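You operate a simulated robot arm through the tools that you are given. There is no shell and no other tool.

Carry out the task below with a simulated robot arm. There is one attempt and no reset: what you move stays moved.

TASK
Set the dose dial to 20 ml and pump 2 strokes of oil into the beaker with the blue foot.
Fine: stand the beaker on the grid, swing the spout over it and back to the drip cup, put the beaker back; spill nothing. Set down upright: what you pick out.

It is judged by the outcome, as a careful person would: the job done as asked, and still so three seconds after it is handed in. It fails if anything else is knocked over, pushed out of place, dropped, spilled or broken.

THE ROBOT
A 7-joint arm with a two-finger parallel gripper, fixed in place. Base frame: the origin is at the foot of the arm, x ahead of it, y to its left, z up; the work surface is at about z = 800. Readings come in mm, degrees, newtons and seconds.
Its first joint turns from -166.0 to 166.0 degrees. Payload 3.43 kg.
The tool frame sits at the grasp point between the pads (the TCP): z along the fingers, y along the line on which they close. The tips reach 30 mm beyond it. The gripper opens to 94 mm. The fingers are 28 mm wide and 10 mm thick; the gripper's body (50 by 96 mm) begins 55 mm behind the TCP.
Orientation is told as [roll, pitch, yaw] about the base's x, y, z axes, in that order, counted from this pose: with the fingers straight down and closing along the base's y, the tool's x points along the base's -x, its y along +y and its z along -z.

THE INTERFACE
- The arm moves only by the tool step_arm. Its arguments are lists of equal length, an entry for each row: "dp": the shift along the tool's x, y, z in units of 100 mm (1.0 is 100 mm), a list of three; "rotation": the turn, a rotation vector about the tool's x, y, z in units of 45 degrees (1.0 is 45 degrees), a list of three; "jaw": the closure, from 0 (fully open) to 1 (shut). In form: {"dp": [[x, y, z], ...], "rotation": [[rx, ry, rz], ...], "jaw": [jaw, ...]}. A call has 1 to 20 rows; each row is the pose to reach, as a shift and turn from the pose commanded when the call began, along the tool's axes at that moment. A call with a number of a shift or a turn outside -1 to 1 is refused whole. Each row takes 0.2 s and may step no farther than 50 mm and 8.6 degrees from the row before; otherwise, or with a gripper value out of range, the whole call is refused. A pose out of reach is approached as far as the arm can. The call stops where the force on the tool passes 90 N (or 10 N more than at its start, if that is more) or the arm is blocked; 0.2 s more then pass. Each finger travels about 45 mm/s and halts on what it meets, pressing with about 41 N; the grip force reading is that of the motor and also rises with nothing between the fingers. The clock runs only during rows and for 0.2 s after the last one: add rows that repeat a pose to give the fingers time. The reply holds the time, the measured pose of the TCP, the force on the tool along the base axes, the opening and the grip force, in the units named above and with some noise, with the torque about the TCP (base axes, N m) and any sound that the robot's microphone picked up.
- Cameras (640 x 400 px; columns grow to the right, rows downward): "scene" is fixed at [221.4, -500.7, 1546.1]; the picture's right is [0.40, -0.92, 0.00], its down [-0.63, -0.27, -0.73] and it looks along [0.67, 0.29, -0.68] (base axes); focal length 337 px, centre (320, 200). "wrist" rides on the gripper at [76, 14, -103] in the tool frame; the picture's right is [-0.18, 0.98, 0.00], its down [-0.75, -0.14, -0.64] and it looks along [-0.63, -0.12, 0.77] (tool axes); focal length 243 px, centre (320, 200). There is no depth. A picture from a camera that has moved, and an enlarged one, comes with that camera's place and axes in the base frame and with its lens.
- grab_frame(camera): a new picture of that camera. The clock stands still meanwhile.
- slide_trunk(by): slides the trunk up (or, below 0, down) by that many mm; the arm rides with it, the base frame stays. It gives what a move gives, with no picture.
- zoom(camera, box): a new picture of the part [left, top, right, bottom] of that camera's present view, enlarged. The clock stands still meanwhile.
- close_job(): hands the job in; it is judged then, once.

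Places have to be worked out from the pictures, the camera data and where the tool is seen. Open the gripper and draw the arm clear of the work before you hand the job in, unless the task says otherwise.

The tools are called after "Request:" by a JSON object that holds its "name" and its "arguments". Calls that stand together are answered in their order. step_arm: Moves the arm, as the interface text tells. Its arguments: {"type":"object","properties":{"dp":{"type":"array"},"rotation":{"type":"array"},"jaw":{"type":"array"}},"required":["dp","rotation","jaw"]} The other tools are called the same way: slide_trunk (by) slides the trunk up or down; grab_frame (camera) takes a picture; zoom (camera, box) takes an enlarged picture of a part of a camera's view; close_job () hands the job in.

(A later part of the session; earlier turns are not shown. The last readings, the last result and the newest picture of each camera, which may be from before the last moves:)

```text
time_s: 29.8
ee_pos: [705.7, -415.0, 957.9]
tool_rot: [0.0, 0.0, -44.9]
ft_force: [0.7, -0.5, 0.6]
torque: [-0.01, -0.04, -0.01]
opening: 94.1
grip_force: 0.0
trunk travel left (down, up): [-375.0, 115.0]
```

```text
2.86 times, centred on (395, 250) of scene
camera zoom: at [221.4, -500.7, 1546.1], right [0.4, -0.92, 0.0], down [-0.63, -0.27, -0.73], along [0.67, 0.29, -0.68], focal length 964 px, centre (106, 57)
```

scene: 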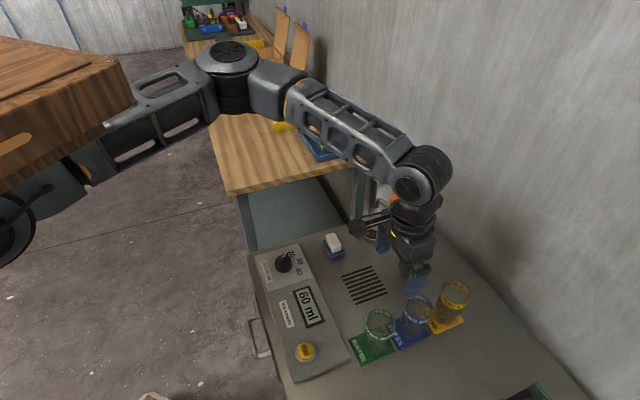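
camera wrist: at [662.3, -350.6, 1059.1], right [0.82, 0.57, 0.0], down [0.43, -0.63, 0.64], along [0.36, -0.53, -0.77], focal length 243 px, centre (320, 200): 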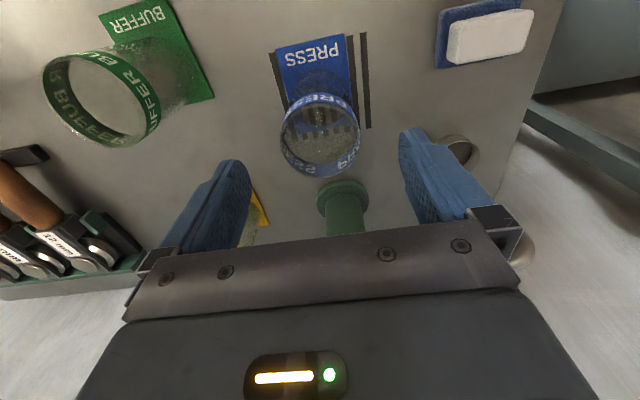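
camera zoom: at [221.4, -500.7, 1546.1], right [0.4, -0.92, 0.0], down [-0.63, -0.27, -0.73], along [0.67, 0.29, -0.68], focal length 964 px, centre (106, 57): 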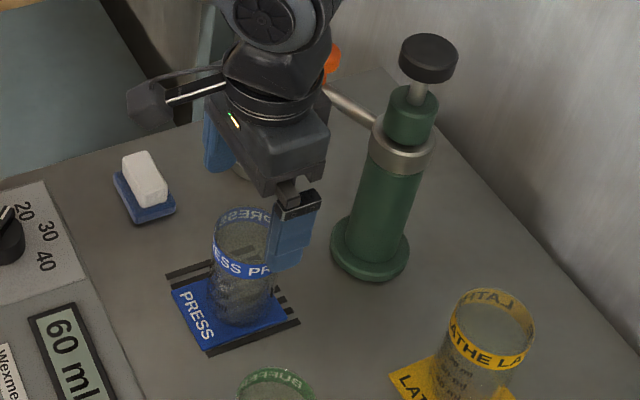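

The beaker stands squarely on the grid. Next is the spout handle, the orange knob, which I put at about (853,-432,972). I'll rise first while starting the yaw toward -113°, which keeps the wrist camera away from the pump.

Request:
{"name": "step_arm", "arguments": {"dp": [[0, 0, -0.15], [0, 0, -0.35], [0, 0, -0.55], [0, 0, -0.75], [0, 0, -0.9], [0, 0, -1.0]], "rotation": [[0, 0, 0.126], [0, 0, 0.252], [0, 0, 0.378], [0, 0, 0.504], [0, 0, 0.63], [0, 0, 0.755]], "jaw": [0, 0.1, 0.2, 0.3, 0.4, 0.4]}}

Request:
{"name": "grab_frame", "arguments": {"camera": "wrist"}}

```text
time_s: 31.2
ee_pos: [704.2, -414.1, 1058.0]
tool_rot: [-0.1, -0.1, -79.0]
ft_force: [-0.3, 0.6, -0.7]
torque: [0.03, 0.02, 0.01]
opening: 56.9
grip_force: 0.0
trunk travel left (down, up): [-375.0, 115.0]
```

```text
taken
camera wrist: at [704.8, -336.1, 1159.2], right [1.0, 0.01, 0.0], down [0.01, -0.77, 0.64], along [0.0, -0.64, -0.77], focal length 243 px, centre (320, 200)
```

wrist: 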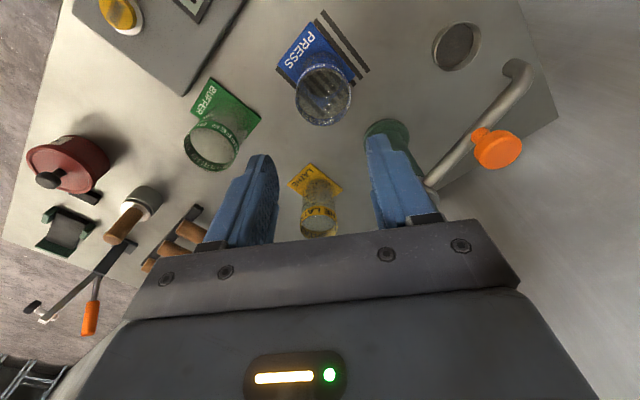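

Triangulating the orange knob's top gives (851,-431,~982). I'll move part of the way toward it while finishing the yaw to about -116°.

Request:
{"name": "step_arm", "arguments": {"dp": [[-0.01, 0.12, -0.03], [-0.02, 0.25, -0.06], [-0.03, 0.38, -0.09], [-0.04, 0.5, -0.12], [-0.045, 0.63, -0.15], [-0.045, 0.756, -0.17]], "rotation": [[0, 0, 0.139], [0, 0, 0.278], [0, 0, 0.417], [0, 0, 0.555], [0, 0, 0.694], [0, 0, 0.833]], "jaw": [0.4, 0.4, 0.4, 0.4, 0.4, 0.4]}}

Request:
{"name": "grab_frame", "arguments": {"camera": "wrist"}}

Request:
{"name": "grab_frame", "arguments": {"camera": "scene"}}

```text
time_s: 32.6
ee_pos: [728.6, -385.8, 1015.4]
tool_rot: [7.6, -1.1, -90.6]
ft_force: [-0.4, 0.2, 0.4]
torque: [-0.03, 0.0, -0.01]
opening: 56.3
grip_force: 0.1
out of reach, approached as far as the arm can: row 2, 3, 4, 5, 6
trunk travel left (down, up): [-375.0, 115.0]
```

```text
taken
camera wrist: at [731.4, -307.2, 1116.4], right [0.97, -0.19, 0.13], down [-0.23, -0.74, 0.63], along [-0.02, -0.65, -0.76], focal length 243 px, centre (320, 200)
```

wrist: 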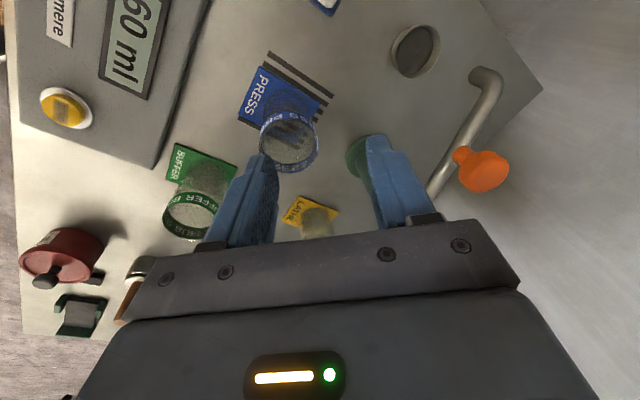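

```text
taken
```

scene: 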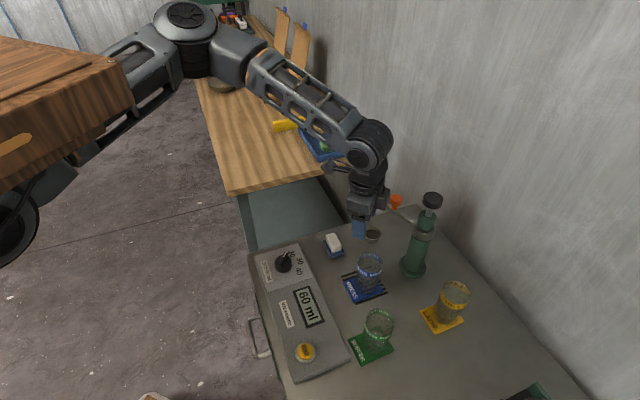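

The last call was reported out of reach and left the tool tilted at (728,-386,1015). That's clear of everything, and it's probably a wrist joint limit near yaw -90°. I'll send a zero move to see where the commanded pose now stands.

Request:
{"name": "step_arm", "arguments": {"dp": [[0, 0, 0]], "rotation": [[0, 0, 0]], "jaw": [0.4]}}

```text
time_s: 33.0
ee_pos: [730.5, -386.8, 1015.1]
tool_rot: [7.6, -1.2, -90.6]
ft_force: [1.1, 0.0, -1.7]
torque: [0.01, -0.01, 0.0]
opening: 56.4
grip_force: 0.1
trunk travel left (down, up): [-375.0, 115.0]
```

The commanded pose is the one actually reached. I'll level the tool at about yaw -72°, inside the limit, and raise it 60 mm.

Request:
{"name": "step_arm", "arguments": {"dp": [[0, 0, -0.15], [0, 0, -0.3], [0, 0, -0.45], [0, 0, -0.6]], "rotation": [[0.042, 0.007, -0.103], [0.084, 0.013, -0.206], [0.127, 0.02, -0.31], [0.169, 0.027, -0.413]], "jaw": [0.4, 0.4, 0.4, 0.4]}}

```text
time_s: 34.0
ee_pos: [721.2, -384.8, 1076.8]
tool_rot: [-0.5, -1.0, -72.0]
ft_force: [-0.2, 0.2, -0.5]
torque: [0.0, 0.02, 0.0]
opening: 56.4
grip_force: 0.1
trunk travel left (down, up): [-375.0, 115.0]
```

The tool is nearly level at yaw -72°. I'll trim the tilt and move half way toward the handle, checking that the arm can reach.

Request:
{"name": "step_arm", "arguments": {"dp": [[-0.08, 0.13, 0], [-0.16, 0.26, 0], [-0.24, 0.39, 0], [-0.328, 0.525, 0]], "rotation": [[-0.011, 0.022, 0], [-0.011, 0.022, 0], [-0.011, 0.022, 0], [-0.011, 0.022, 0]], "jaw": [0.4, 0.4, 0.4, 0.4]}}

```text
time_s: 35.0
ee_pos: [781.8, -398.9, 1078.6]
tool_rot: [0.0, 0.0, -72.0]
ft_force: [0.9, 0.5, 0.2]
torque: [0.02, 0.02, -0.02]
opening: 56.3
grip_force: 0.0
trunk travel left (down, up): [-375.0, 115.0]
```

The arm reached that without trouble. I'll go on to the hover above the orange knob.

Request:
{"name": "step_arm", "arguments": {"dp": [[-0.13, 0.14, 0], [-0.26, 0.28, 0], [-0.39, 0.42, 0], [-0.518, 0.557, 0], [-0.518, 0.557, 0]], "rotation": [[0, 0, 0], [0, 0, 0], [0, 0, 0], [0, 0, 0], [0, 0, 0]], "jaw": [0.4, 0.4, 0.4, 0.4, 0.4]}}

Request:
{"name": "grab_frame", "arguments": {"camera": "wrist"}}

Request:
{"name": "zoom", "arguments": {"camera": "scene", "box": [345, 140, 465, 240]}}

```text
time_s: 36.2
ee_pos: [807.2, -411.0, 1077.3]
tool_rot: [0.0, -0.1, -71.8]
ft_force: [-0.2, 1.2, 0.2]
torque: [-0.03, 0.01, 0.04]
opening: 56.3
grip_force: 0.0
out of reach, approached as far as the arm can: row 2, 3, 4, 5
trunk travel left (down, up): [-375.0, 115.0]
```

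```text
taken
camera wrist: at [798.0, -333.4, 1179.1], right [0.99, 0.13, 0.0], down [0.1, -0.76, 0.64], along [0.08, -0.64, -0.77], focal length 243 px, centre (320, 200)
```

wrist: 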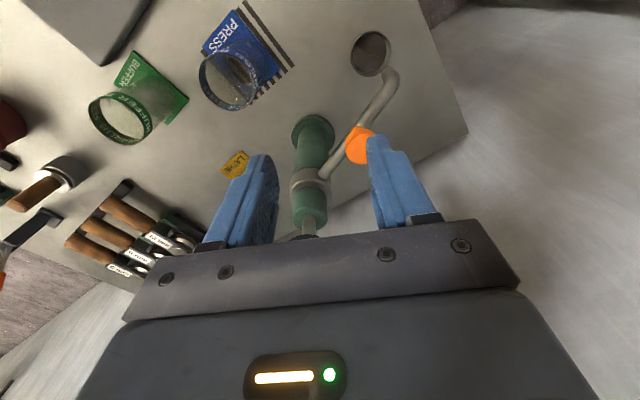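

```text
4.00 times, centred on (405, 190) of scene
camera zoom: at [221.4, -500.7, 1546.1], right [0.4, -0.92, 0.0], down [-0.63, -0.27, -0.73], along [0.67, 0.29, -0.68], focal length 1349 px, centre (-20, 240)
```

zoom: 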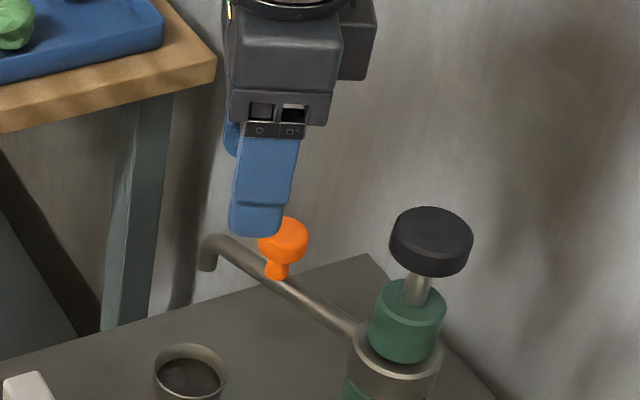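

The limit here is plain reach: radius 906 at z 1077. The pump and handle are at about radius 957, so raising the shoulder should help. I'll slide the trunk up its full 115 mm.

Request:
{"name": "slide_trunk", "arguments": {"by": 115}}

```text
time_s: 37.7
ee_pos: [807.6, -410.1, 1190.7]
tool_rot: [0.1, 0.0, -71.9]
ft_force: [1.0, 0.2, 0.4]
torque: [0.0, -0.01, -0.02]
opening: 56.4
grip_force: 0.0
trunk travel left (down, up): [-490.0, 0.0]
```

Now I'll descend while moving out over the handle at (848,-431).

Request:
{"name": "step_arm", "arguments": {"dp": [[-0.06, 0.06, 0.3], [-0.14, 0.14, 0.6], [-0.22, 0.22, 0.85], [-0.323, 0.315, 1.0], [-0.323, 0.315, 1.0]], "rotation": [[0, 0, 0], [0, 0, 0], [0, 0, 0], [0, 0, 0], [0, 0, 0]], "jaw": [0.4, 0.4, 0.4, 0.4, 0.4]}}

Request:
{"name": "grab_frame", "arguments": {"camera": "wrist"}}

Request:
{"name": "zoom", "arguments": {"camera": "scene", "box": [345, 140, 465, 240]}}

```text
time_s: 38.9
ee_pos: [819.3, -402.4, 1166.2]
tool_rot: [0.3, -0.7, -69.3]
ft_force: [-0.6, -1.2, -0.6]
torque: [-0.02, -0.01, -0.01]
opening: 56.4
grip_force: 0.0
out of reach, approached as far as the arm can: row 1, 2, 3, 4, 5
trunk travel left (down, up): [-490.0, 0.0]
```

```text
taken
camera wrist: at [805.0, -325.2, 1268.1], right [0.98, 0.18, 0.01], down [0.13, -0.75, 0.65], along [0.12, -0.64, -0.76], focal length 243 px, centre (320, 200)
```

wrist: 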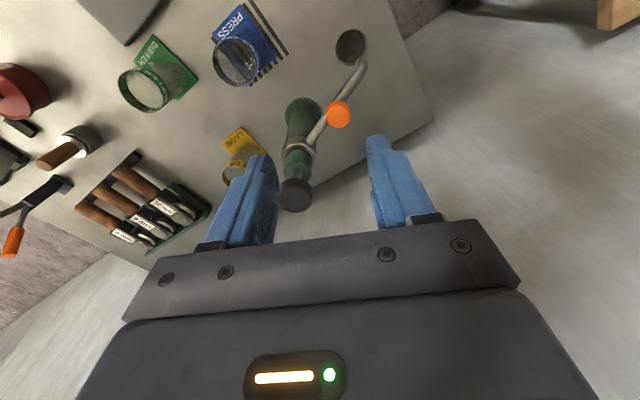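

```text
4.00 times, centred on (405, 190) of scene
camera zoom: at [221.4, -500.7, 1546.1], right [0.4, -0.92, 0.0], down [-0.63, -0.27, -0.73], along [0.67, 0.29, -0.68], focal length 1349 px, centre (-20, 240)
```

zoom: 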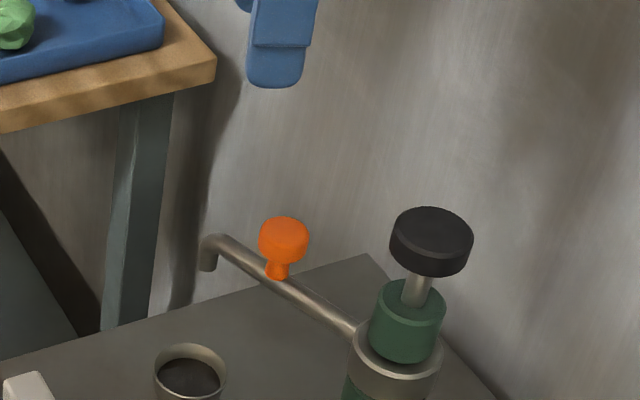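

It is sliding along the reach boundary, so I'll go straight down first and move outward afterwards.

Request:
{"name": "step_arm", "arguments": {"dp": [[0.02, -0.03, 0.2], [0.02, -0.03, 0.4], [0.02, -0.03, 0.6], [0.02, -0.03, 0.8], [0.02, -0.03, 0.9]], "rotation": [[0.007, 0.015, 0], [0.007, 0.015, 0], [0.007, 0.015, 0], [0.007, 0.015, 0], [0.007, 0.015, 0]], "jaw": [0.4, 0.4, 0.4, 0.4, 0.4]}}

```text
time_s: 40.1
ee_pos: [816.8, -402.3, 1147.8]
tool_rot: [0.1, 0.1, -70.6]
ft_force: [0.2, 0.3, 0.1]
torque: [-0.01, -0.01, 0.0]
opening: 56.6
grip_force: 0.1
out of reach, approached as far as the arm can: row 1, 2, 3, 4, 5
trunk travel left (down, up): [-490.0, 0.0]
```

Even straight down is refused, so a joint limit tied to this yaw looks more likely than distance. I'll relax the yaw back toward -35° and test again.

Request:
{"name": "step_arm", "arguments": {"dp": [[0, 0, 0], [0, 0, 0], [0, 0, 0], [0, 0, 0], [0, 0, 0], [0, 0, 0]], "rotation": [[0, 0, -0.13], [0, 0, -0.26], [0, 0, -0.39], [0, 0, -0.52], [0, 0, -0.65], [0, 0, -0.78]], "jaw": [0.4, 0.4, 0.4, 0.4, 0.4, 0.4]}}

Request:
{"name": "step_arm", "arguments": {"dp": [[0, 0, 0.2], [0, 0, 0.4], [0, 0, 0.6]], "rotation": [[0, 0, 0], [0, 0, 0], [0, 0, 0]], "jaw": [0.4, 0.4, 0.4]}}

Request:
{"name": "grab_frame", "arguments": {"camera": "scene"}}

```text
time_s: 41.5
ee_pos: [819.1, -401.4, 1146.7]
tool_rot: [0.2, 0.7, -36.7]
ft_force: [0.6, 0.2, 0.6]
torque: [-0.01, -0.02, 0.0]
opening: 56.3
grip_force: 0.0
trunk travel left (down, up): [-490.0, 0.0]
```

```text
time_s: 42.3
ee_pos: [819.3, -402.1, 1085.6]
tool_rot: [0.2, 0.7, -36.7]
ft_force: [0.2, -0.5, 0.6]
torque: [0.01, 0.0, 0.01]
opening: 56.4
grip_force: 0.0
trunk travel left (down, up): [-490.0, 0.0]
```

```text
taken
```

scene: 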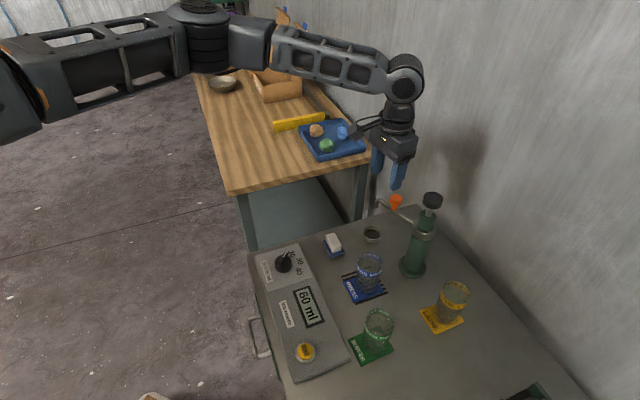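

That fixed it, so it was the wrist yaw limit. I'll grip the handle near yaw -37° and rotate the tool together with the spout. Now I'll move over the knob at z ≈ 1065.

Request:
{"name": "step_arm", "arguments": {"dp": [[-0.1, -0.01, 0.05], [-0.2, -0.03, 0.1], [-0.3, -0.04, 0.15], [-0.412, -0.055, 0.2], [-0.412, -0.055, 0.2]], "rotation": [[0.004, -0.016, 0], [0.004, -0.016, 0], [0.004, -0.016, 0], [0.004, -0.016, 0], [0.004, -0.016, 0]], "jaw": [0.4, 0.4, 0.4, 0.4, 0.4]}}

Request:
{"name": "grab_frame", "arguments": {"camera": "wrist"}}

Request:
{"name": "zoom", "arguments": {"camera": "scene", "box": [345, 140, 465, 240]}}

```text
time_s: 43.5
ee_pos: [848.2, -431.1, 1066.6]
tool_rot: [-0.1, 0.0, -36.8]
ft_force: [0.0, -0.3, 0.2]
torque: [-0.03, 0.0, 0.01]
opening: 56.5
grip_force: 0.1
trunk travel left (down, up): [-490.0, 0.0]
```

```text
taken
camera wrist: at [796.2, -373.1, 1168.6], right [0.74, 0.68, 0.0], down [0.52, -0.56, 0.64], along [0.43, -0.47, -0.77], focal length 243 px, centre (320, 200)
```

wrist: 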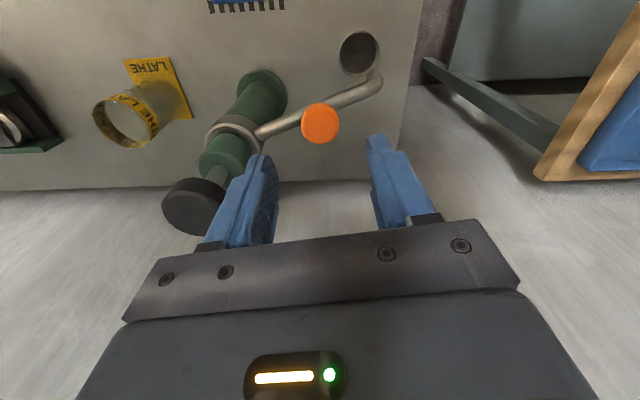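

```text
4.00 times, centred on (405, 190) of scene
camera zoom: at [221.4, -500.7, 1546.1], right [0.4, -0.92, 0.0], down [-0.63, -0.27, -0.73], along [0.67, 0.29, -0.68], focal length 1349 px, centre (-20, 240)
```

zoom: 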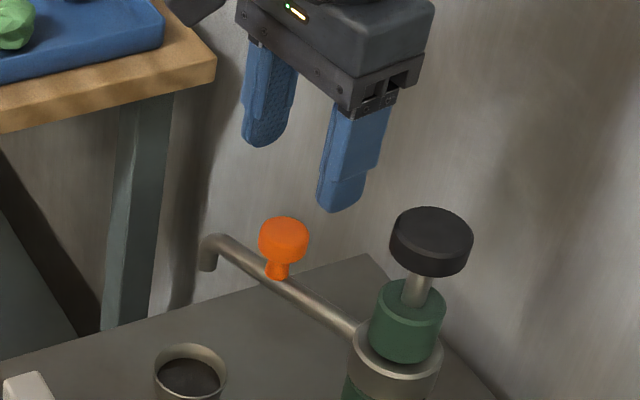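

The knob sits exactly under the TCP at pixel (320,123), and the inner finger has about 30 mm of clearance to the pump. I'll descend to TCP 1010.

Request:
{"name": "step_arm", "arguments": {"dp": [[0, 0, 0.15], [0, 0, 0.3], [0, 0, 0.45], [0, 0, 0.56], [0, 0, 0.56]], "rotation": [[0, 0, 0], [0, 0, 0], [0, 0, 0], [0, 0, 0], [0, 0, 0]], "jaw": [0.4, 0.4, 0.4, 0.4, 0.4]}}

Request:
{"name": "grab_frame", "arguments": {"camera": "wrist"}}

Request:
{"name": "zoom", "arguments": {"camera": "scene", "box": [365, 160, 445, 230]}}

```text
time_s: 44.7
ee_pos: [849.2, -430.0, 1011.9]
tool_rot: [0.0, 0.0, -36.7]
ft_force: [0.3, -0.2, 0.0]
torque: [-0.01, 0.02, -0.04]
opening: 56.4
grip_force: 0.0
trunk travel left (down, up): [-490.0, 0.0]
```

```text
taken
camera wrist: at [796.6, -373.3, 1113.3], right [0.74, 0.68, 0.0], down [0.52, -0.56, 0.64], along [0.43, -0.47, -0.77], focal length 243 px, centre (320, 200)
```

wrist: 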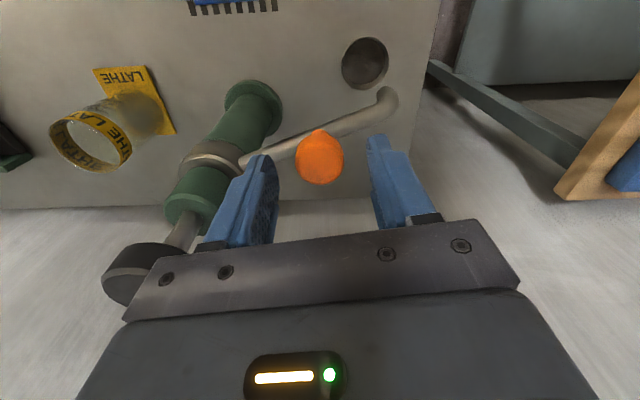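

```text
5.71 times, centred on (405, 195) of scene
camera zoom: at [221.4, -500.7, 1546.1], right [0.4, -0.92, 0.0], down [-0.63, -0.27, -0.73], along [0.67, 0.29, -0.68], focal length 1928 px, centre (-166, 229)
```

zoom: 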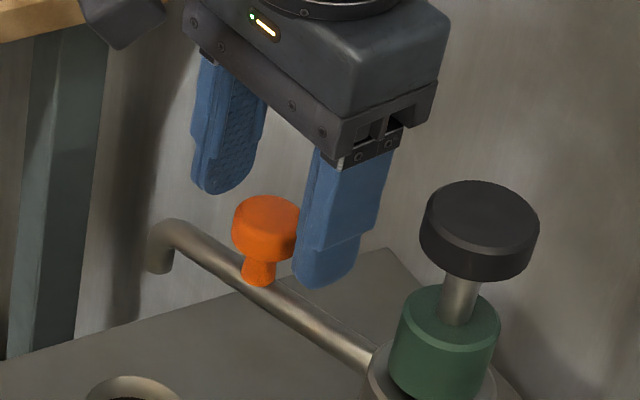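

The fingers straddle the knob along the pipe, and I judge the pipe top to be at z ≈ 960. I'll lower 15 mm so the tips reach about 967, then close.

Request:
{"name": "step_arm", "arguments": {"dp": [[0, 0, 0.05], [0, 0, 0.1], [0, 0, 0.15], [0, 0, 0.15]], "rotation": [[0, 0, 0], [0, 0, 0], [0, 0, 0], [0, 0, 0]], "jaw": [0.4, 0.4, 0.4, 0.5]}}

Request:
{"name": "step_arm", "arguments": {"dp": [[0, 0, 0], [0, 0, 0], [0, 0, 0], [0, 0, 0]], "rotation": [[0, 0, 0], [0, 0, 0], [0, 0, 0], [0, 0, 0]], "jaw": [0.6, 0.7, 0.75, 0.75]}}

Request:
{"name": "zoom", "arguments": {"camera": "scene", "box": [365, 160, 445, 230]}}

Request:
{"name": "grab_frame", "arguments": {"camera": "wrist"}}

```text
time_s: 45.7
ee_pos: [848.8, -430.4, 994.5]
tool_rot: [0.1, 0.1, -36.9]
ft_force: [0.2, 0.8, -0.1]
torque: [0.03, -0.02, 0.02]
opening: 47.1
grip_force: 0.1
trunk travel left (down, up): [-490.0, 0.0]
```

```text
time_s: 46.7
ee_pos: [848.2, -431.1, 994.5]
tool_rot: [0.0, -0.1, -36.8]
ft_force: [-0.2, 0.2, -0.4]
torque: [-0.01, -0.02, 0.07]
opening: 29.0
grip_force: 45.3
trunk travel left (down, up): [-490.0, 0.0]
```

```text
5.71 times, centred on (405, 195) of scene
camera zoom: at [221.4, -500.7, 1546.1], right [0.4, -0.92, 0.0], down [-0.63, -0.27, -0.73], along [0.67, 0.29, -0.68], focal length 1928 px, centre (-166, 229)
```

zoom: 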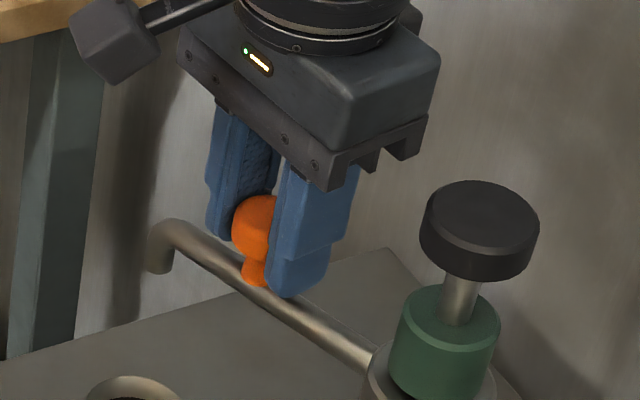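

```text
taken
camera wrist: at [796.4, -373.3, 1096.8], right [0.74, 0.68, 0.0], down [0.52, -0.56, 0.64], along [0.43, -0.47, -0.77], focal length 243 px, centre (320, 200)
```

wrist: 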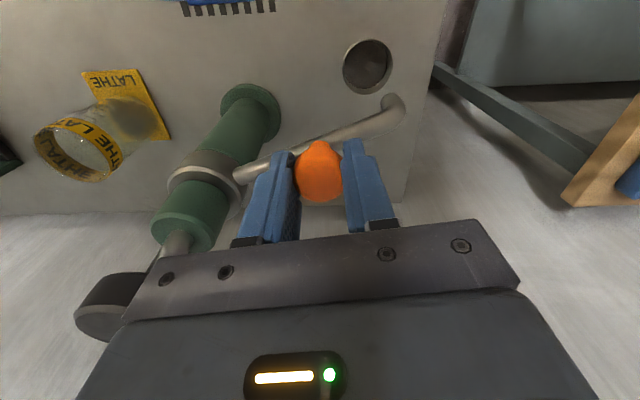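

The knob is gripped at 29 mm. Taking the pump axis at about (807,-508), I'll swing the spout 12° counter-clockwise, turning the tool with it, and then check side forces to validate the axis.

Request:
{"name": "step_arm", "arguments": {"dp": [[0.0451, -0.008, 0], [0.0897, -0.0183, 0], [0.1337, -0.0309, 0], [0.177, -0.0458, 0], [0.177, -0.0458, 0]], "rotation": [[0, 0, -0.0667], [0, 0, -0.1333], [0, 0, -0.2], [0, 0, -0.2667], [0, 0, -0.2667]], "jaw": [0.75, 0.75, 0.75, 0.75, 0.75]}}

Request:
{"name": "zoom", "arguments": {"camera": "scene", "box": [345, 160, 445, 250]}}

```text
time_s: 47.9
ee_pos: [831.3, -425.9, 994.4]
tool_rot: [0.0, 0.0, -25.0]
ft_force: [-1.4, -6.7, -7.1]
torque: [-0.16, 0.05, 0.08]
opening: 29.0
grip_force: 45.5
trunk travel left (down, up): [-490.0, 0.0]
```

```text
4.44 times, centred on (395, 205) of scene
camera zoom: at [221.4, -500.7, 1546.1], right [0.4, -0.92, 0.0], down [-0.63, -0.27, -0.73], along [0.67, 0.29, -0.68], focal length 1499 px, centre (-13, 178)
```

zoom: 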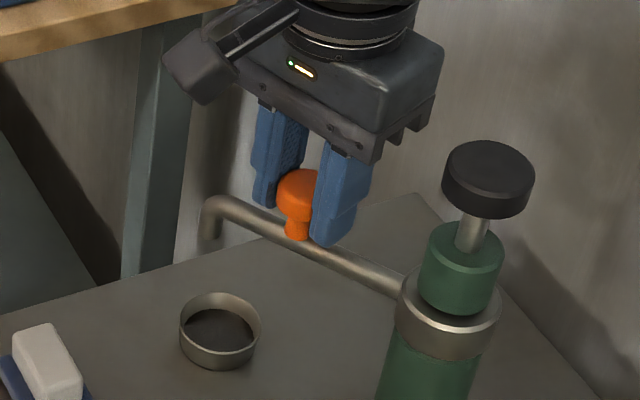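

The spout follows. The roughly 7 N inward pull says the true axis is slightly further out, nearer (810,-511). I'll correct for that and swing another 30°.

Request:
{"name": "step_arm", "arguments": {"dp": [[0.07, -0.031, 0], [0.144, -0.055, 0], [0.215, -0.086, 0], [0.283, -0.122, 0], [0.348, -0.165, 0], [0.408, -0.213, 0], [0.408, -0.213, 0]], "rotation": [[0, 0, -0.111], [0, 0, -0.222], [0, 0, -0.333], [0, 0, -0.444], [0, 0, -0.556], [0, 0, -0.667], [0, 0, -0.667]], "jaw": [0.75, 0.75, 0.75, 0.75, 0.75, 0.75, 0.75]}}

Request:
{"name": "zoom", "arguments": {"camera": "scene", "box": [335, 160, 455, 290]}}

Request:
{"name": "grab_frame", "arguments": {"camera": "wrist"}}

```text
time_s: 49.5
ee_pos: [784.7, -426.3, 995.7]
tool_rot: [-0.1, 0.0, 5.3]
ft_force: [-0.5, -2.9, -9.2]
torque: [-0.04, -0.49, -0.07]
opening: 29.0
grip_force: 45.0
trunk travel left (down, up): [-490.0, 0.0]
```

```text
3.08 times, centred on (395, 225) of scene
camera zoom: at [221.4, -500.7, 1546.1], right [0.4, -0.92, 0.0], down [-0.63, -0.27, -0.73], along [0.67, 0.29, -0.68], focal length 1038 px, centre (89, 123)
```

zoom: 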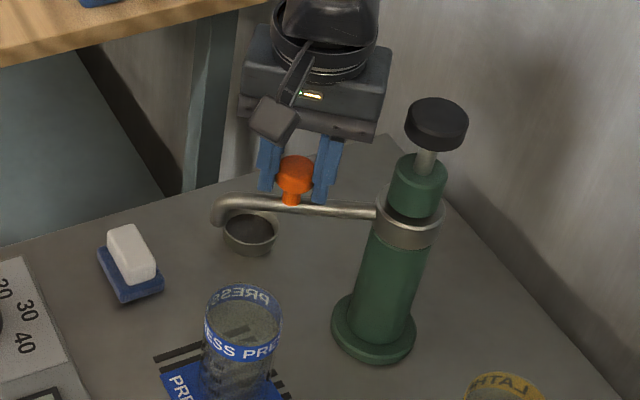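

```text
taken
camera wrist: at [707.9, -418.2, 1096.8], right [0.09, 1.0, 0.0], down [0.76, -0.07, 0.64], along [0.64, -0.06, -0.77], focal length 243 px, centre (320, 200)
```

wrist: 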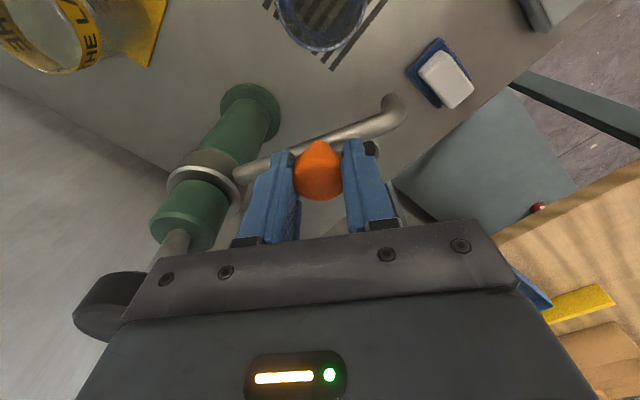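

Side forces are now small and the spout sweeps cleanly. I'll continue 20°, easing down 1 mm, then check outlet clearance over the beaker before finishing.

Request:
{"name": "step_arm", "arguments": {"dp": [[0.0753, -0.0178, 0.01], [0.1487, -0.042, 0.01], [0.2197, -0.0727, 0.01], [0.2879, -0.1093, 0.01], [0.2879, -0.1093, 0.01]], "rotation": [[0, 0, -0.111], [0, 0, -0.222], [0, 0, -0.333], [0, 0, -0.444], [0, 0, -0.444]], "jaw": [0.75, 0.75, 0.75, 0.75, 0.75]}}

Request:
{"name": "zoom", "arguments": {"camera": "scene", "box": [335, 160, 455, 310]}}

Request:
{"name": "grab_frame", "arguments": {"camera": "wrist"}}

```text
time_s: 50.7
ee_pos: [756.6, -440.4, 994.7]
tool_rot: [-0.2, -0.1, 25.3]
ft_force: [-2.4, 3.6, 12.0]
torque: [-0.09, 0.29, 0.05]
opening: 29.1
grip_force: 44.9
trunk travel left (down, up): [-490.0, 0.0]
```

```text
2.67 times, centred on (395, 235) of scene
camera zoom: at [221.4, -500.7, 1546.1], right [0.4, -0.92, 0.0], down [-0.63, -0.27, -0.73], along [0.67, 0.29, -0.68], focal length 900 px, centre (120, 107)
```

zoom: 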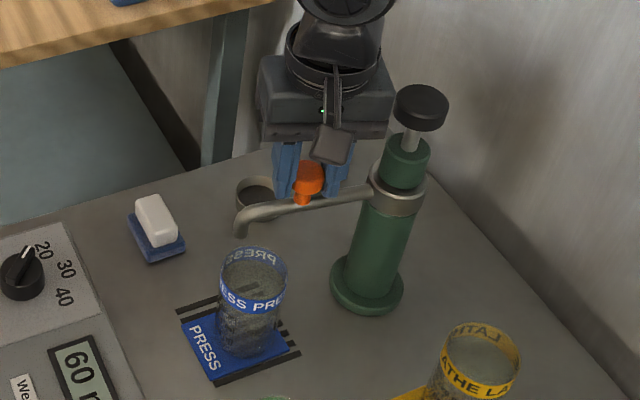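

```text
taken
camera wrist: at [682.3, -458.5, 1096.8], right [-0.25, 0.97, 0.0], down [0.74, 0.2, 0.64], along [0.62, 0.16, -0.77], focal length 243 px, centre (320, 200)
```

wrist: 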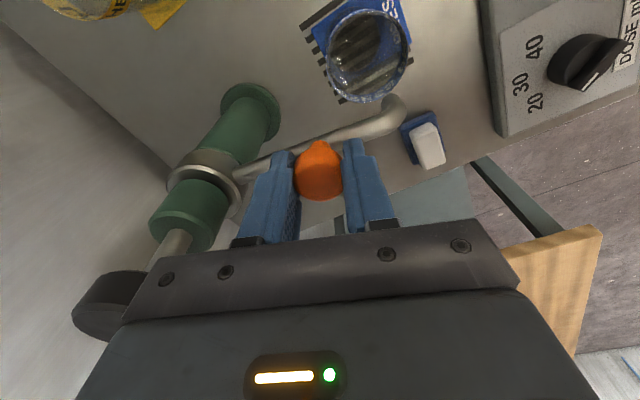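

The outlet passes well above the rim. About 11° more should put it over the beaker centre.

Request:
{"name": "step_arm", "arguments": {"dp": [[0.0414, -0.009, -0.005], [0.0827, -0.0199, -0.005], [0.125, -0.033, -0.005], [0.163, -0.0477, -0.005], [0.163, -0.0477, -0.005]], "rotation": [[0, 0, -0.061], [0, 0, -0.122], [0, 0, -0.183], [0, 0, -0.244], [0, 0, -0.244]], "jaw": [0.75, 0.75, 0.75, 0.75, 0.75]}}

Request:
{"name": "zoom", "arguments": {"camera": "scene", "box": [335, 220, 415, 310]}}

Request:
{"name": "zoom", "arguments": {"camera": "wrist", "box": [280, 0, 480, 160]}}

```text
time_s: 51.9
ee_pos: [746.8, -449.1, 994.4]
tool_rot: [-0.1, -0.3, 36.4]
ft_force: [10.7, 17.8, 9.8]
torque: [0.47, -0.41, -0.04]
opening: 29.3
grip_force: 44.6
trunk travel left (down, up): [-490.0, 0.0]
```

```text
4.44 times, centred on (375, 265) of scene
camera zoom: at [221.4, -500.7, 1546.1], right [0.4, -0.92, 0.0], down [-0.63, -0.27, -0.73], along [0.67, 0.29, -0.68], focal length 1499 px, centre (76, -89)
```

zoom: 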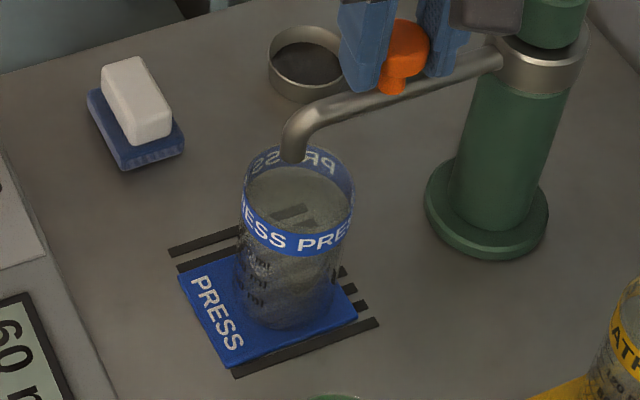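

```text
2.50 times, centred on (380, 80) of wrist
camera zoom: at [676.6, -482.3, 1096.5], right [-0.44, 0.9, 0.0], down [0.69, 0.33, 0.64], along [0.58, 0.28, -0.76], focal length 606 px, centre (170, 500)
```

zoom: 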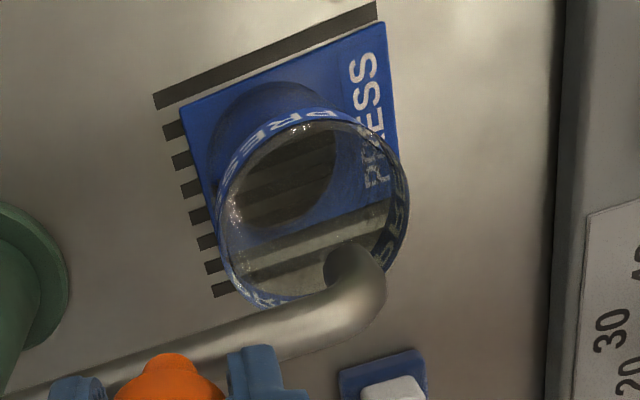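

The outlet mouth projects right onto the beaker's axis in both views, and the 20 N of resistance suggests a soft stop there. I'll release the handle and rise straight up.

Request:
{"name": "step_arm", "arguments": {"dp": [[-0.015, 0.0, 0], [-0.015, 0, 0], [-0.015, 0, 0], [-0.015, 0, 0], [-0.015, 0, 0]], "rotation": [[0, 0, 0], [0, 0, 0], [0, 0, 0], [0, 0, 0], [0, 0, 0]], "jaw": [0.75, 0.65, 0.55, 0.45, 0.42]}}

Request:
{"name": "step_arm", "arguments": {"dp": [[0, 0, -0.1], [0, 0, -0.3], [0, 0, -0.5], [0, 0, -0.75], [0, 0, -1.0]], "rotation": [[0, 0, 0], [0, 0, 0], [0, 0, 0], [0, 0, 0], [0, 0, 0]], "jaw": [0.42, 0.42, 0.42, 0.42, 0.42]}}

Request:
{"name": "grab_frame", "arguments": {"camera": "wrist"}}

Request:
{"name": "zoom", "arguments": {"camera": "scene", "box": [335, 160, 455, 310]}}

```text
time_s: 53.1
ee_pos: [745.2, -450.9, 994.8]
tool_rot: [0.0, 0.0, 36.2]
ft_force: [0.2, 0.8, -0.1]
torque: [-0.02, -0.03, -0.03]
opening: 54.6
grip_force: 0.0
trunk travel left (down, up): [-490.0, 0.0]
```

```text
time_s: 54.3
ee_pos: [745.7, -449.7, 1093.5]
tool_rot: [-0.1, 0.0, 36.2]
ft_force: [0.2, -0.5, -0.5]
torque: [0.01, 0.01, 0.01]
opening: 54.6
grip_force: 0.0
trunk travel left (down, up): [-490.0, 0.0]
```

```text
taken
camera wrist: at [675.7, -482.5, 1196.3], right [-0.43, 0.9, 0.0], down [0.69, 0.33, 0.64], along [0.58, 0.28, -0.77], focal length 243 px, centre (320, 200)
```

wrist: 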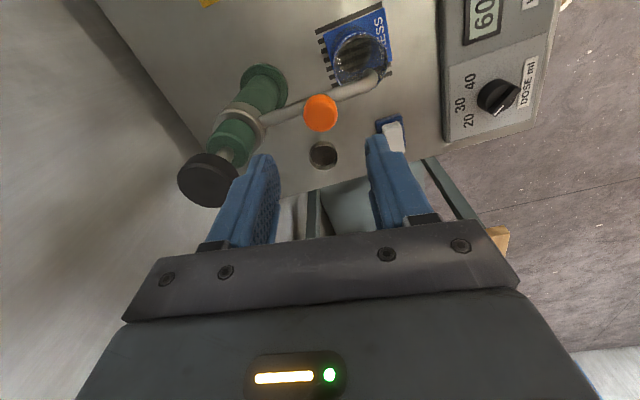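

```text
2.67 times, centred on (395, 235) of scene
camera zoom: at [221.4, -500.7, 1546.1], right [0.4, -0.92, 0.0], down [-0.63, -0.27, -0.73], along [0.67, 0.29, -0.68], focal length 900 px, centre (120, 107)
```

zoom: 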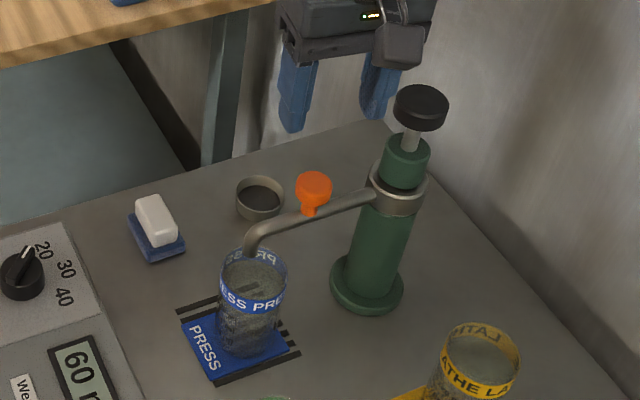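

The spout stays over the beaker. Next is the pump knob: using both cameras, with the scene bias corrected from the handle grasp, I estimate its top at (808,-511,~1043), about 46 mm across and 20 mm thick. I'll move above it with the jaws wider than the knob.

Request:
{"name": "step_arm", "arguments": {"dp": [[-0.02, -0.14, 0], [-0.05, -0.28, 0], [-0.07, -0.43, 0], [-0.09, -0.57, 0], [-0.12, -0.72, 0], [-0.14, -0.859, 0], [-0.14, -0.859, 0]], "rotation": [[0, 0, 0.133], [0, 0, 0.267], [0, 0, 0.4], [0, 0, 0.533], [0, 0, 0.667], [0, 0, 0.8], [0, 0, 0.8]], "jaw": [0.3, 0.3, 0.25, 0.25, 0.25, 0.25, 0.25]}}

Request:
{"name": "grab_frame", "arguments": {"camera": "wrist"}}

Request:
{"name": "zoom", "arguments": {"camera": "scene", "box": [375, 130, 495, 250]}}

```text
time_s: 55.9
ee_pos: [808.1, -510.5, 1095.3]
tool_rot: [0.0, -0.1, 0.2]
ft_force: [0.2, 0.2, 0.5]
torque: [0.01, 0.0, 0.0]
opening: 70.7
grip_force: 0.0
trunk travel left (down, up): [-490.0, 0.0]
```

```text
taken
camera wrist: at [732.2, -496.3, 1197.4], right [0.18, 0.98, 0.0], down [0.75, -0.14, 0.64], along [0.63, -0.12, -0.77], focal length 243 px, centre (320, 200)
```

wrist: 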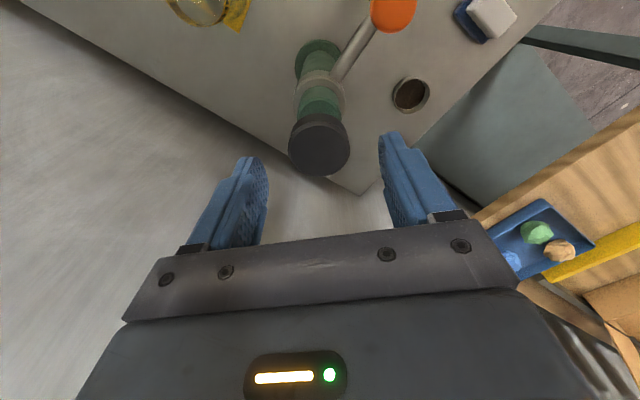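

```text
3.33 times, centred on (435, 190) of scene
camera zoom: at [221.4, -500.7, 1546.1], right [0.4, -0.92, 0.0], down [-0.63, -0.27, -0.73], along [0.67, 0.29, -0.68], focal length 1124 px, centre (-63, 233)
```

zoom: 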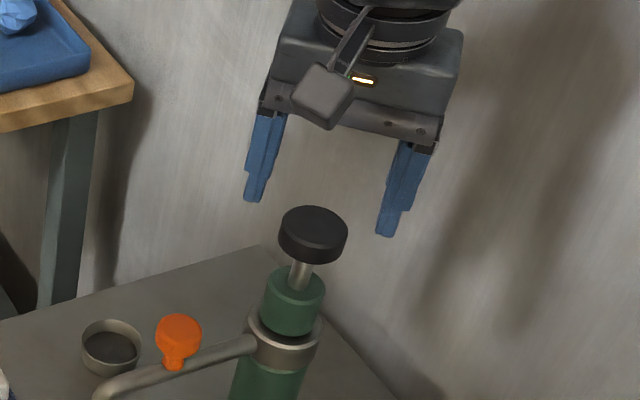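

The knob is centred between the fingers, and this view puts its top at z ≈ 1046. I'll lower to TCP 1062 so the tips stay within the knob's thickness, then look again.

Request:
{"name": "step_arm", "arguments": {"dp": [[0, 0, 0.08], [0, 0, 0.16], [0, 0, 0.25], [0, 0, 0.33], [0, 0, 0.33]], "rotation": [[0, 0, 0], [0, 0, 0], [0, 0, 0], [0, 0, 0], [0, 0, 0]], "jaw": [0.25, 0.25, 0.25, 0.3, 0.35]}}

Request:
{"name": "grab_frame", "arguments": {"camera": "wrist"}}

Request:
{"name": "zoom", "arguments": {"camera": "scene", "box": [395, 150, 475, 230]}}

```text
time_s: 57.1
ee_pos: [807.4, -510.4, 1062.7]
tool_rot: [0.0, -0.1, 0.2]
ft_force: [0.0, -0.2, 0.6]
torque: [0.01, -0.02, -0.01]
opening: 61.0
grip_force: 0.1
trunk travel left (down, up): [-490.0, 0.0]
```

```text
taken
camera wrist: at [731.7, -495.8, 1164.2], right [0.18, 0.98, 0.0], down [0.75, -0.14, 0.64], along [0.63, -0.12, -0.77], focal length 243 px, centre (320, 200)
```

wrist: 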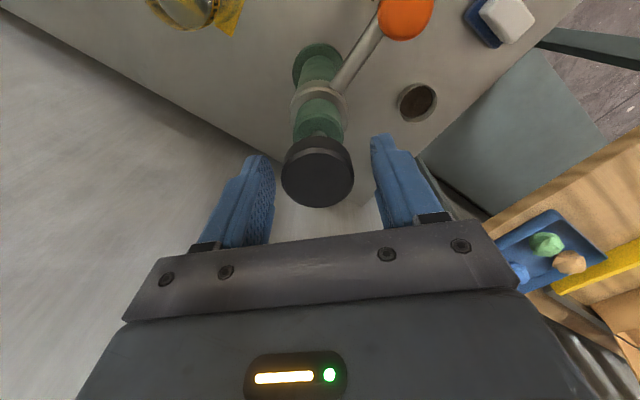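

```text
5.00 times, centred on (435, 190) of scene
camera zoom: at [221.4, -500.7, 1546.1], right [0.4, -0.92, 0.0], down [-0.63, -0.27, -0.73], along [0.67, 0.29, -0.68], focal length 1687 px, centre (-255, 250)
```

zoom: 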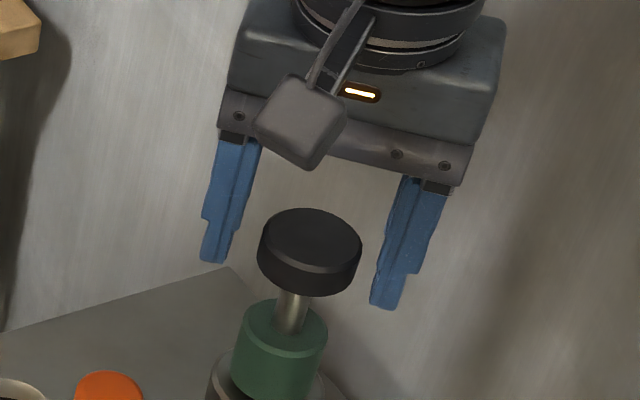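

The tips are level with the knob's underside, with its top at about 1050, and the knob is about 41 mm wide. I'll raise 4 mm so the pads sit on the knob's rim and close.

Request:
{"name": "step_arm", "arguments": {"dp": [[0, 0, -0.04], [0, 0, -0.04], [0, 0, -0.04], [0, 0, -0.04], [0, 0, -0.04]], "rotation": [[0, 0, 0], [0, 0, 0], [0, 0, 0], [0, 0, 0], [0, 0, 0]], "jaw": [0.4, 0.5, 0.6, 0.65, 0.65]}}

Request:
{"name": "zoom", "arguments": {"camera": "scene", "box": [395, 150, 475, 230]}}

```text
time_s: 58.3
ee_pos: [806.8, -512.5, 1065.9]
tool_rot: [-0.1, 0.1, 0.1]
ft_force: [3.5, -12.9, 0.8]
torque: [0.02, -0.16, -0.19]
opening: 40.8
grip_force: 45.2
trunk travel left (down, up): [-490.0, 0.0]
```

```text
5.00 times, centred on (435, 190) of scene
camera zoom: at [221.4, -500.7, 1546.1], right [0.4, -0.92, 0.0], down [-0.63, -0.27, -0.73], along [0.67, 0.29, -0.68], focal length 1687 px, centre (-255, 250)
```

zoom: 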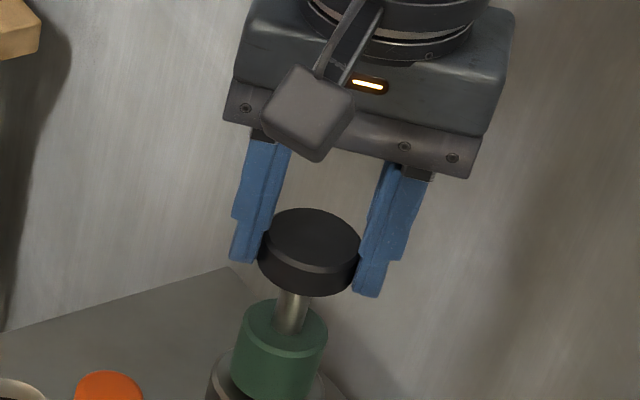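

It's gripped at 40.8 mm. I'll take up the 1.5 mm lateral offset and press down 28 mm steadily.

Request:
{"name": "step_arm", "arguments": {"dp": [[0, -0.015, 0.02], [0, -0.015, 0.06], [0, -0.015, 0.1], [0, -0.015, 0.14], [0, -0.015, 0.18], [0, -0.015, 0.22], [0, -0.015, 0.25], [0, -0.015, 0.28]], "rotation": [[0, 0, 0], [0, 0, 0], [0, 0, 0], [0, 0, 0], [0, 0, 0], [0, 0, 0], [0, 0, 0], [0, 0, 0]], "jaw": [0.65, 0.65, 0.65, 0.65, 0.65, 0.65, 0.65, 0.65]}}

Request:
{"name": "zoom", "arguments": {"camera": "scene", "box": [395, 150, 475, 230]}}

Request:
{"name": "zoom", "arguments": {"camera": "scene", "box": [255, 230, 415, 330]}}

```text
time_s: 60.1
ee_pos: [806.7, -512.6, 1040.0]
tool_rot: [-0.2, 0.1, 0.2]
ft_force: [-7.5, 1.6, 23.9]
torque: [0.59, 0.64, -0.08]
opening: 40.5
grip_force: 44.9
trunk travel left (down, up): [-490.0, 0.0]
```

```text
5.00 times, centred on (435, 190) of scene
camera zoom: at [221.4, -500.7, 1546.1], right [0.4, -0.92, 0.0], down [-0.63, -0.27, -0.73], along [0.67, 0.29, -0.68], focal length 1687 px, centre (-255, 250)
```

zoom: 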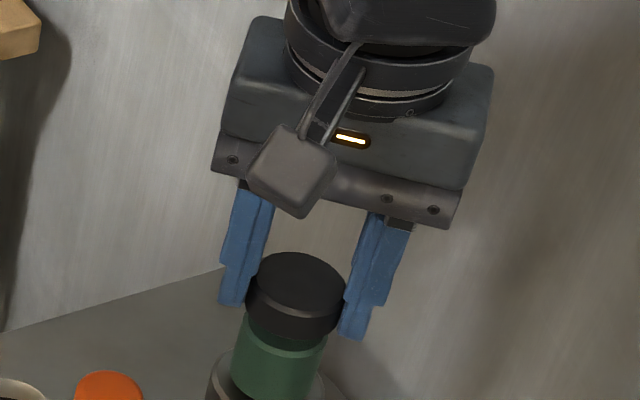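

```text
4.00 times, centred on (335, 280) of scene
camera zoom: at [221.4, -500.7, 1546.1], right [0.4, -0.92, 0.0], down [-0.63, -0.27, -0.73], along [0.67, 0.29, -0.68], focal length 1349 px, centre (260, -120)
```

zoom: 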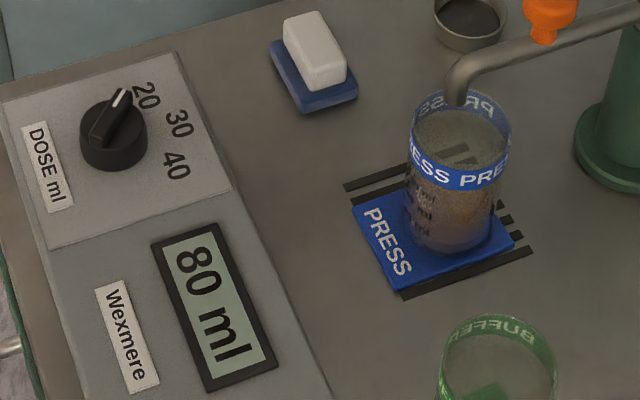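

The display moved from 60 to 80 ml and oil is visible in the beaker, so the first 20 ml stroke registered. I'll bring the knob back up to its top position.

Request:
{"name": "step_arm", "arguments": {"dp": [[0, 0, -0.04], [0, 0, -0.08], [0, 0, -0.12], [0, 0, -0.16], [0, 0, -0.2], [0, 0, -0.24], [0, 0, -0.27], [0, 0, -0.28]], "rotation": [[0, 0, 0], [0, 0, 0], [0, 0, 0], [0, 0, 0], [0, 0, 0], [0, 0, 0], [0, 0, 0], [0, 0, 0]], "jaw": [0.65, 0.65, 0.65, 0.65, 0.65, 0.65, 0.65, 0.65]}}

Request:
{"name": "zoom", "arguments": {"camera": "scene", "box": [395, 150, 475, 230]}}

Request:
{"name": "zoom", "arguments": {"camera": "scene", "box": [255, 230, 415, 330]}}

```text
time_s: 61.9
ee_pos: [807.1, -512.9, 1065.2]
tool_rot: [0.0, 0.0, 0.1]
ft_force: [1.2, -7.0, 1.4]
torque: [0.27, -0.19, -0.4]
opening: 40.7
grip_force: 44.8
trunk travel left (down, up): [-490.0, 0.0]
```

```text
5.00 times, centred on (435, 190) of scene
camera zoom: at [221.4, -500.7, 1546.1], right [0.4, -0.92, 0.0], down [-0.63, -0.27, -0.73], along [0.67, 0.29, -0.68], focal length 1687 px, centre (-255, 250)
```

zoom: 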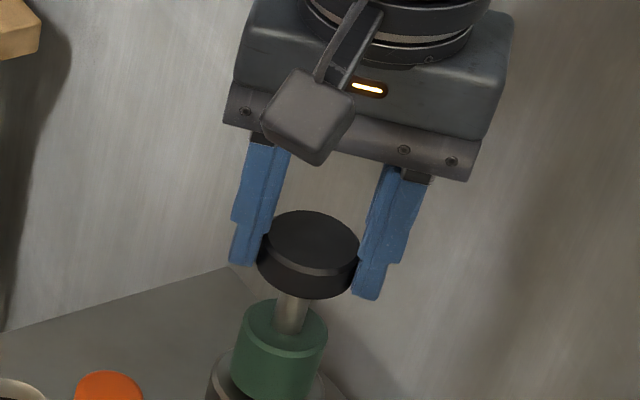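

```text
4.00 times, centred on (335, 280) of scene
camera zoom: at [221.4, -500.7, 1546.1], right [0.4, -0.92, 0.0], down [-0.63, -0.27, -0.73], along [0.67, 0.29, -0.68], focal length 1349 px, centre (260, -120)
```

zoom: 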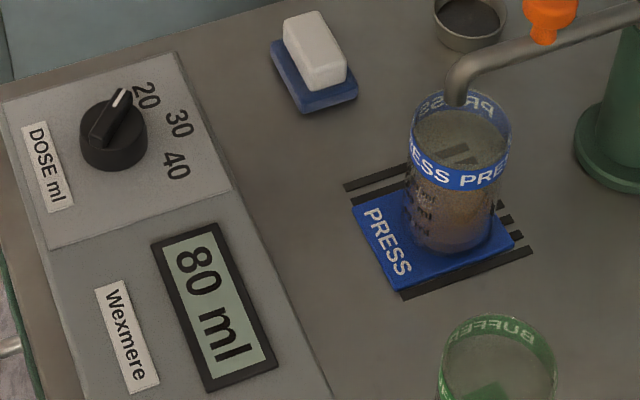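

The knob is back at its top and the display holds at 80 ml. Now the second and last stroke, with the same travel.

Request:
{"name": "step_arm", "arguments": {"dp": [[0, 0, -0.01], [0, 0, 0.02], [0, 0, 0.06], [0, 0, 0.1], [0, 0, 0.14], [0, 0, 0.18], [0, 0, 0.22], [0, 0, 0.25], [0, 0, 0.28]], "rotation": [[0, 0, 0], [0, 0, 0], [0, 0, 0], [0, 0, 0], [0, 0, 0], [0, 0, 0], [0, 0, 0], [0, 0, 0], [0, 0, 0]], "jaw": [0.65, 0.65, 0.65, 0.65, 0.65, 0.65, 0.65, 0.65, 0.65]}}

Request:
{"name": "zoom", "arguments": {"camera": "scene", "box": [255, 230, 415, 330]}}

```text
time_s: 63.9
ee_pos: [807.7, -511.8, 1039.7]
tool_rot: [-0.3, 0.0, 0.1]
ft_force: [-5.1, 3.1, 22.0]
torque: [0.54, 0.84, -0.11]
opening: 40.9
grip_force: 45.0
trunk travel left (down, up): [-490.0, 0.0]
```

```text
4.00 times, centred on (335, 280) of scene
camera zoom: at [221.4, -500.7, 1546.1], right [0.4, -0.92, 0.0], down [-0.63, -0.27, -0.73], along [0.67, 0.29, -0.68], focal length 1349 px, centre (260, -120)
```

zoom: 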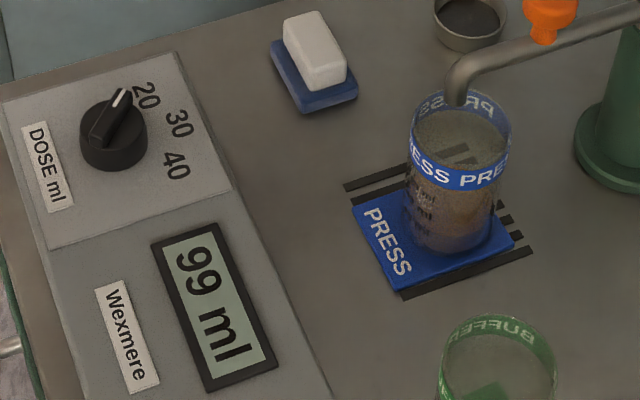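

The display reads 99 ml, so the plunger is about 1 mm short of its full stroke. I'll press a little further to the stop.

Request:
{"name": "step_arm", "arguments": {"dp": [[0, 0, 0.01], [0, 0, 0.02], [0, 0, 0.02]], "rotation": [[0, 0, 0], [0, 0, 0], [0, 0, 0]], "jaw": [0.65, 0.65, 0.65]}}

Request:
{"name": "zoom", "arguments": {"camera": "scene", "box": [255, 230, 415, 330]}}

Request:
{"name": "zoom", "arguments": {"camera": "scene", "box": [395, 150, 475, 230]}}

```text
time_s: 64.7
ee_pos: [808.0, -512.9, 1038.0]
tool_rot: [-0.2, -0.2, 0.2]
ft_force: [-3.2, 4.3, 38.3]
torque: [0.15, -0.02, -0.18]
opening: 41.1
grip_force: 44.8
trunk travel left (down, up): [-490.0, 0.0]
```

```text
4.00 times, centred on (335, 280) of scene
camera zoom: at [221.4, -500.7, 1546.1], right [0.4, -0.92, 0.0], down [-0.63, -0.27, -0.73], along [0.67, 0.29, -0.68], focal length 1349 px, centre (260, -120)
```

zoom: 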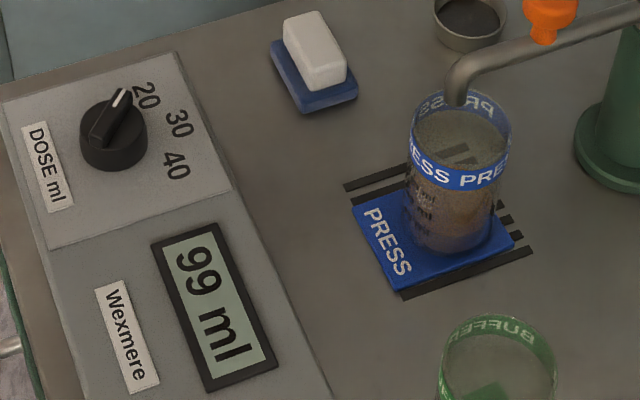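

```text
5.00 times, centred on (435, 190) of scene
camera zoom: at [221.4, -500.7, 1546.1], right [0.4, -0.92, 0.0], down [-0.63, -0.27, -0.73], along [0.67, 0.29, -0.68], focal length 1687 px, centre (-255, 250)
```

zoom: 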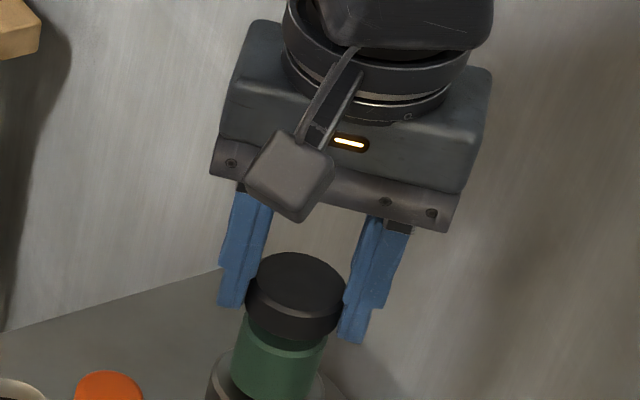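

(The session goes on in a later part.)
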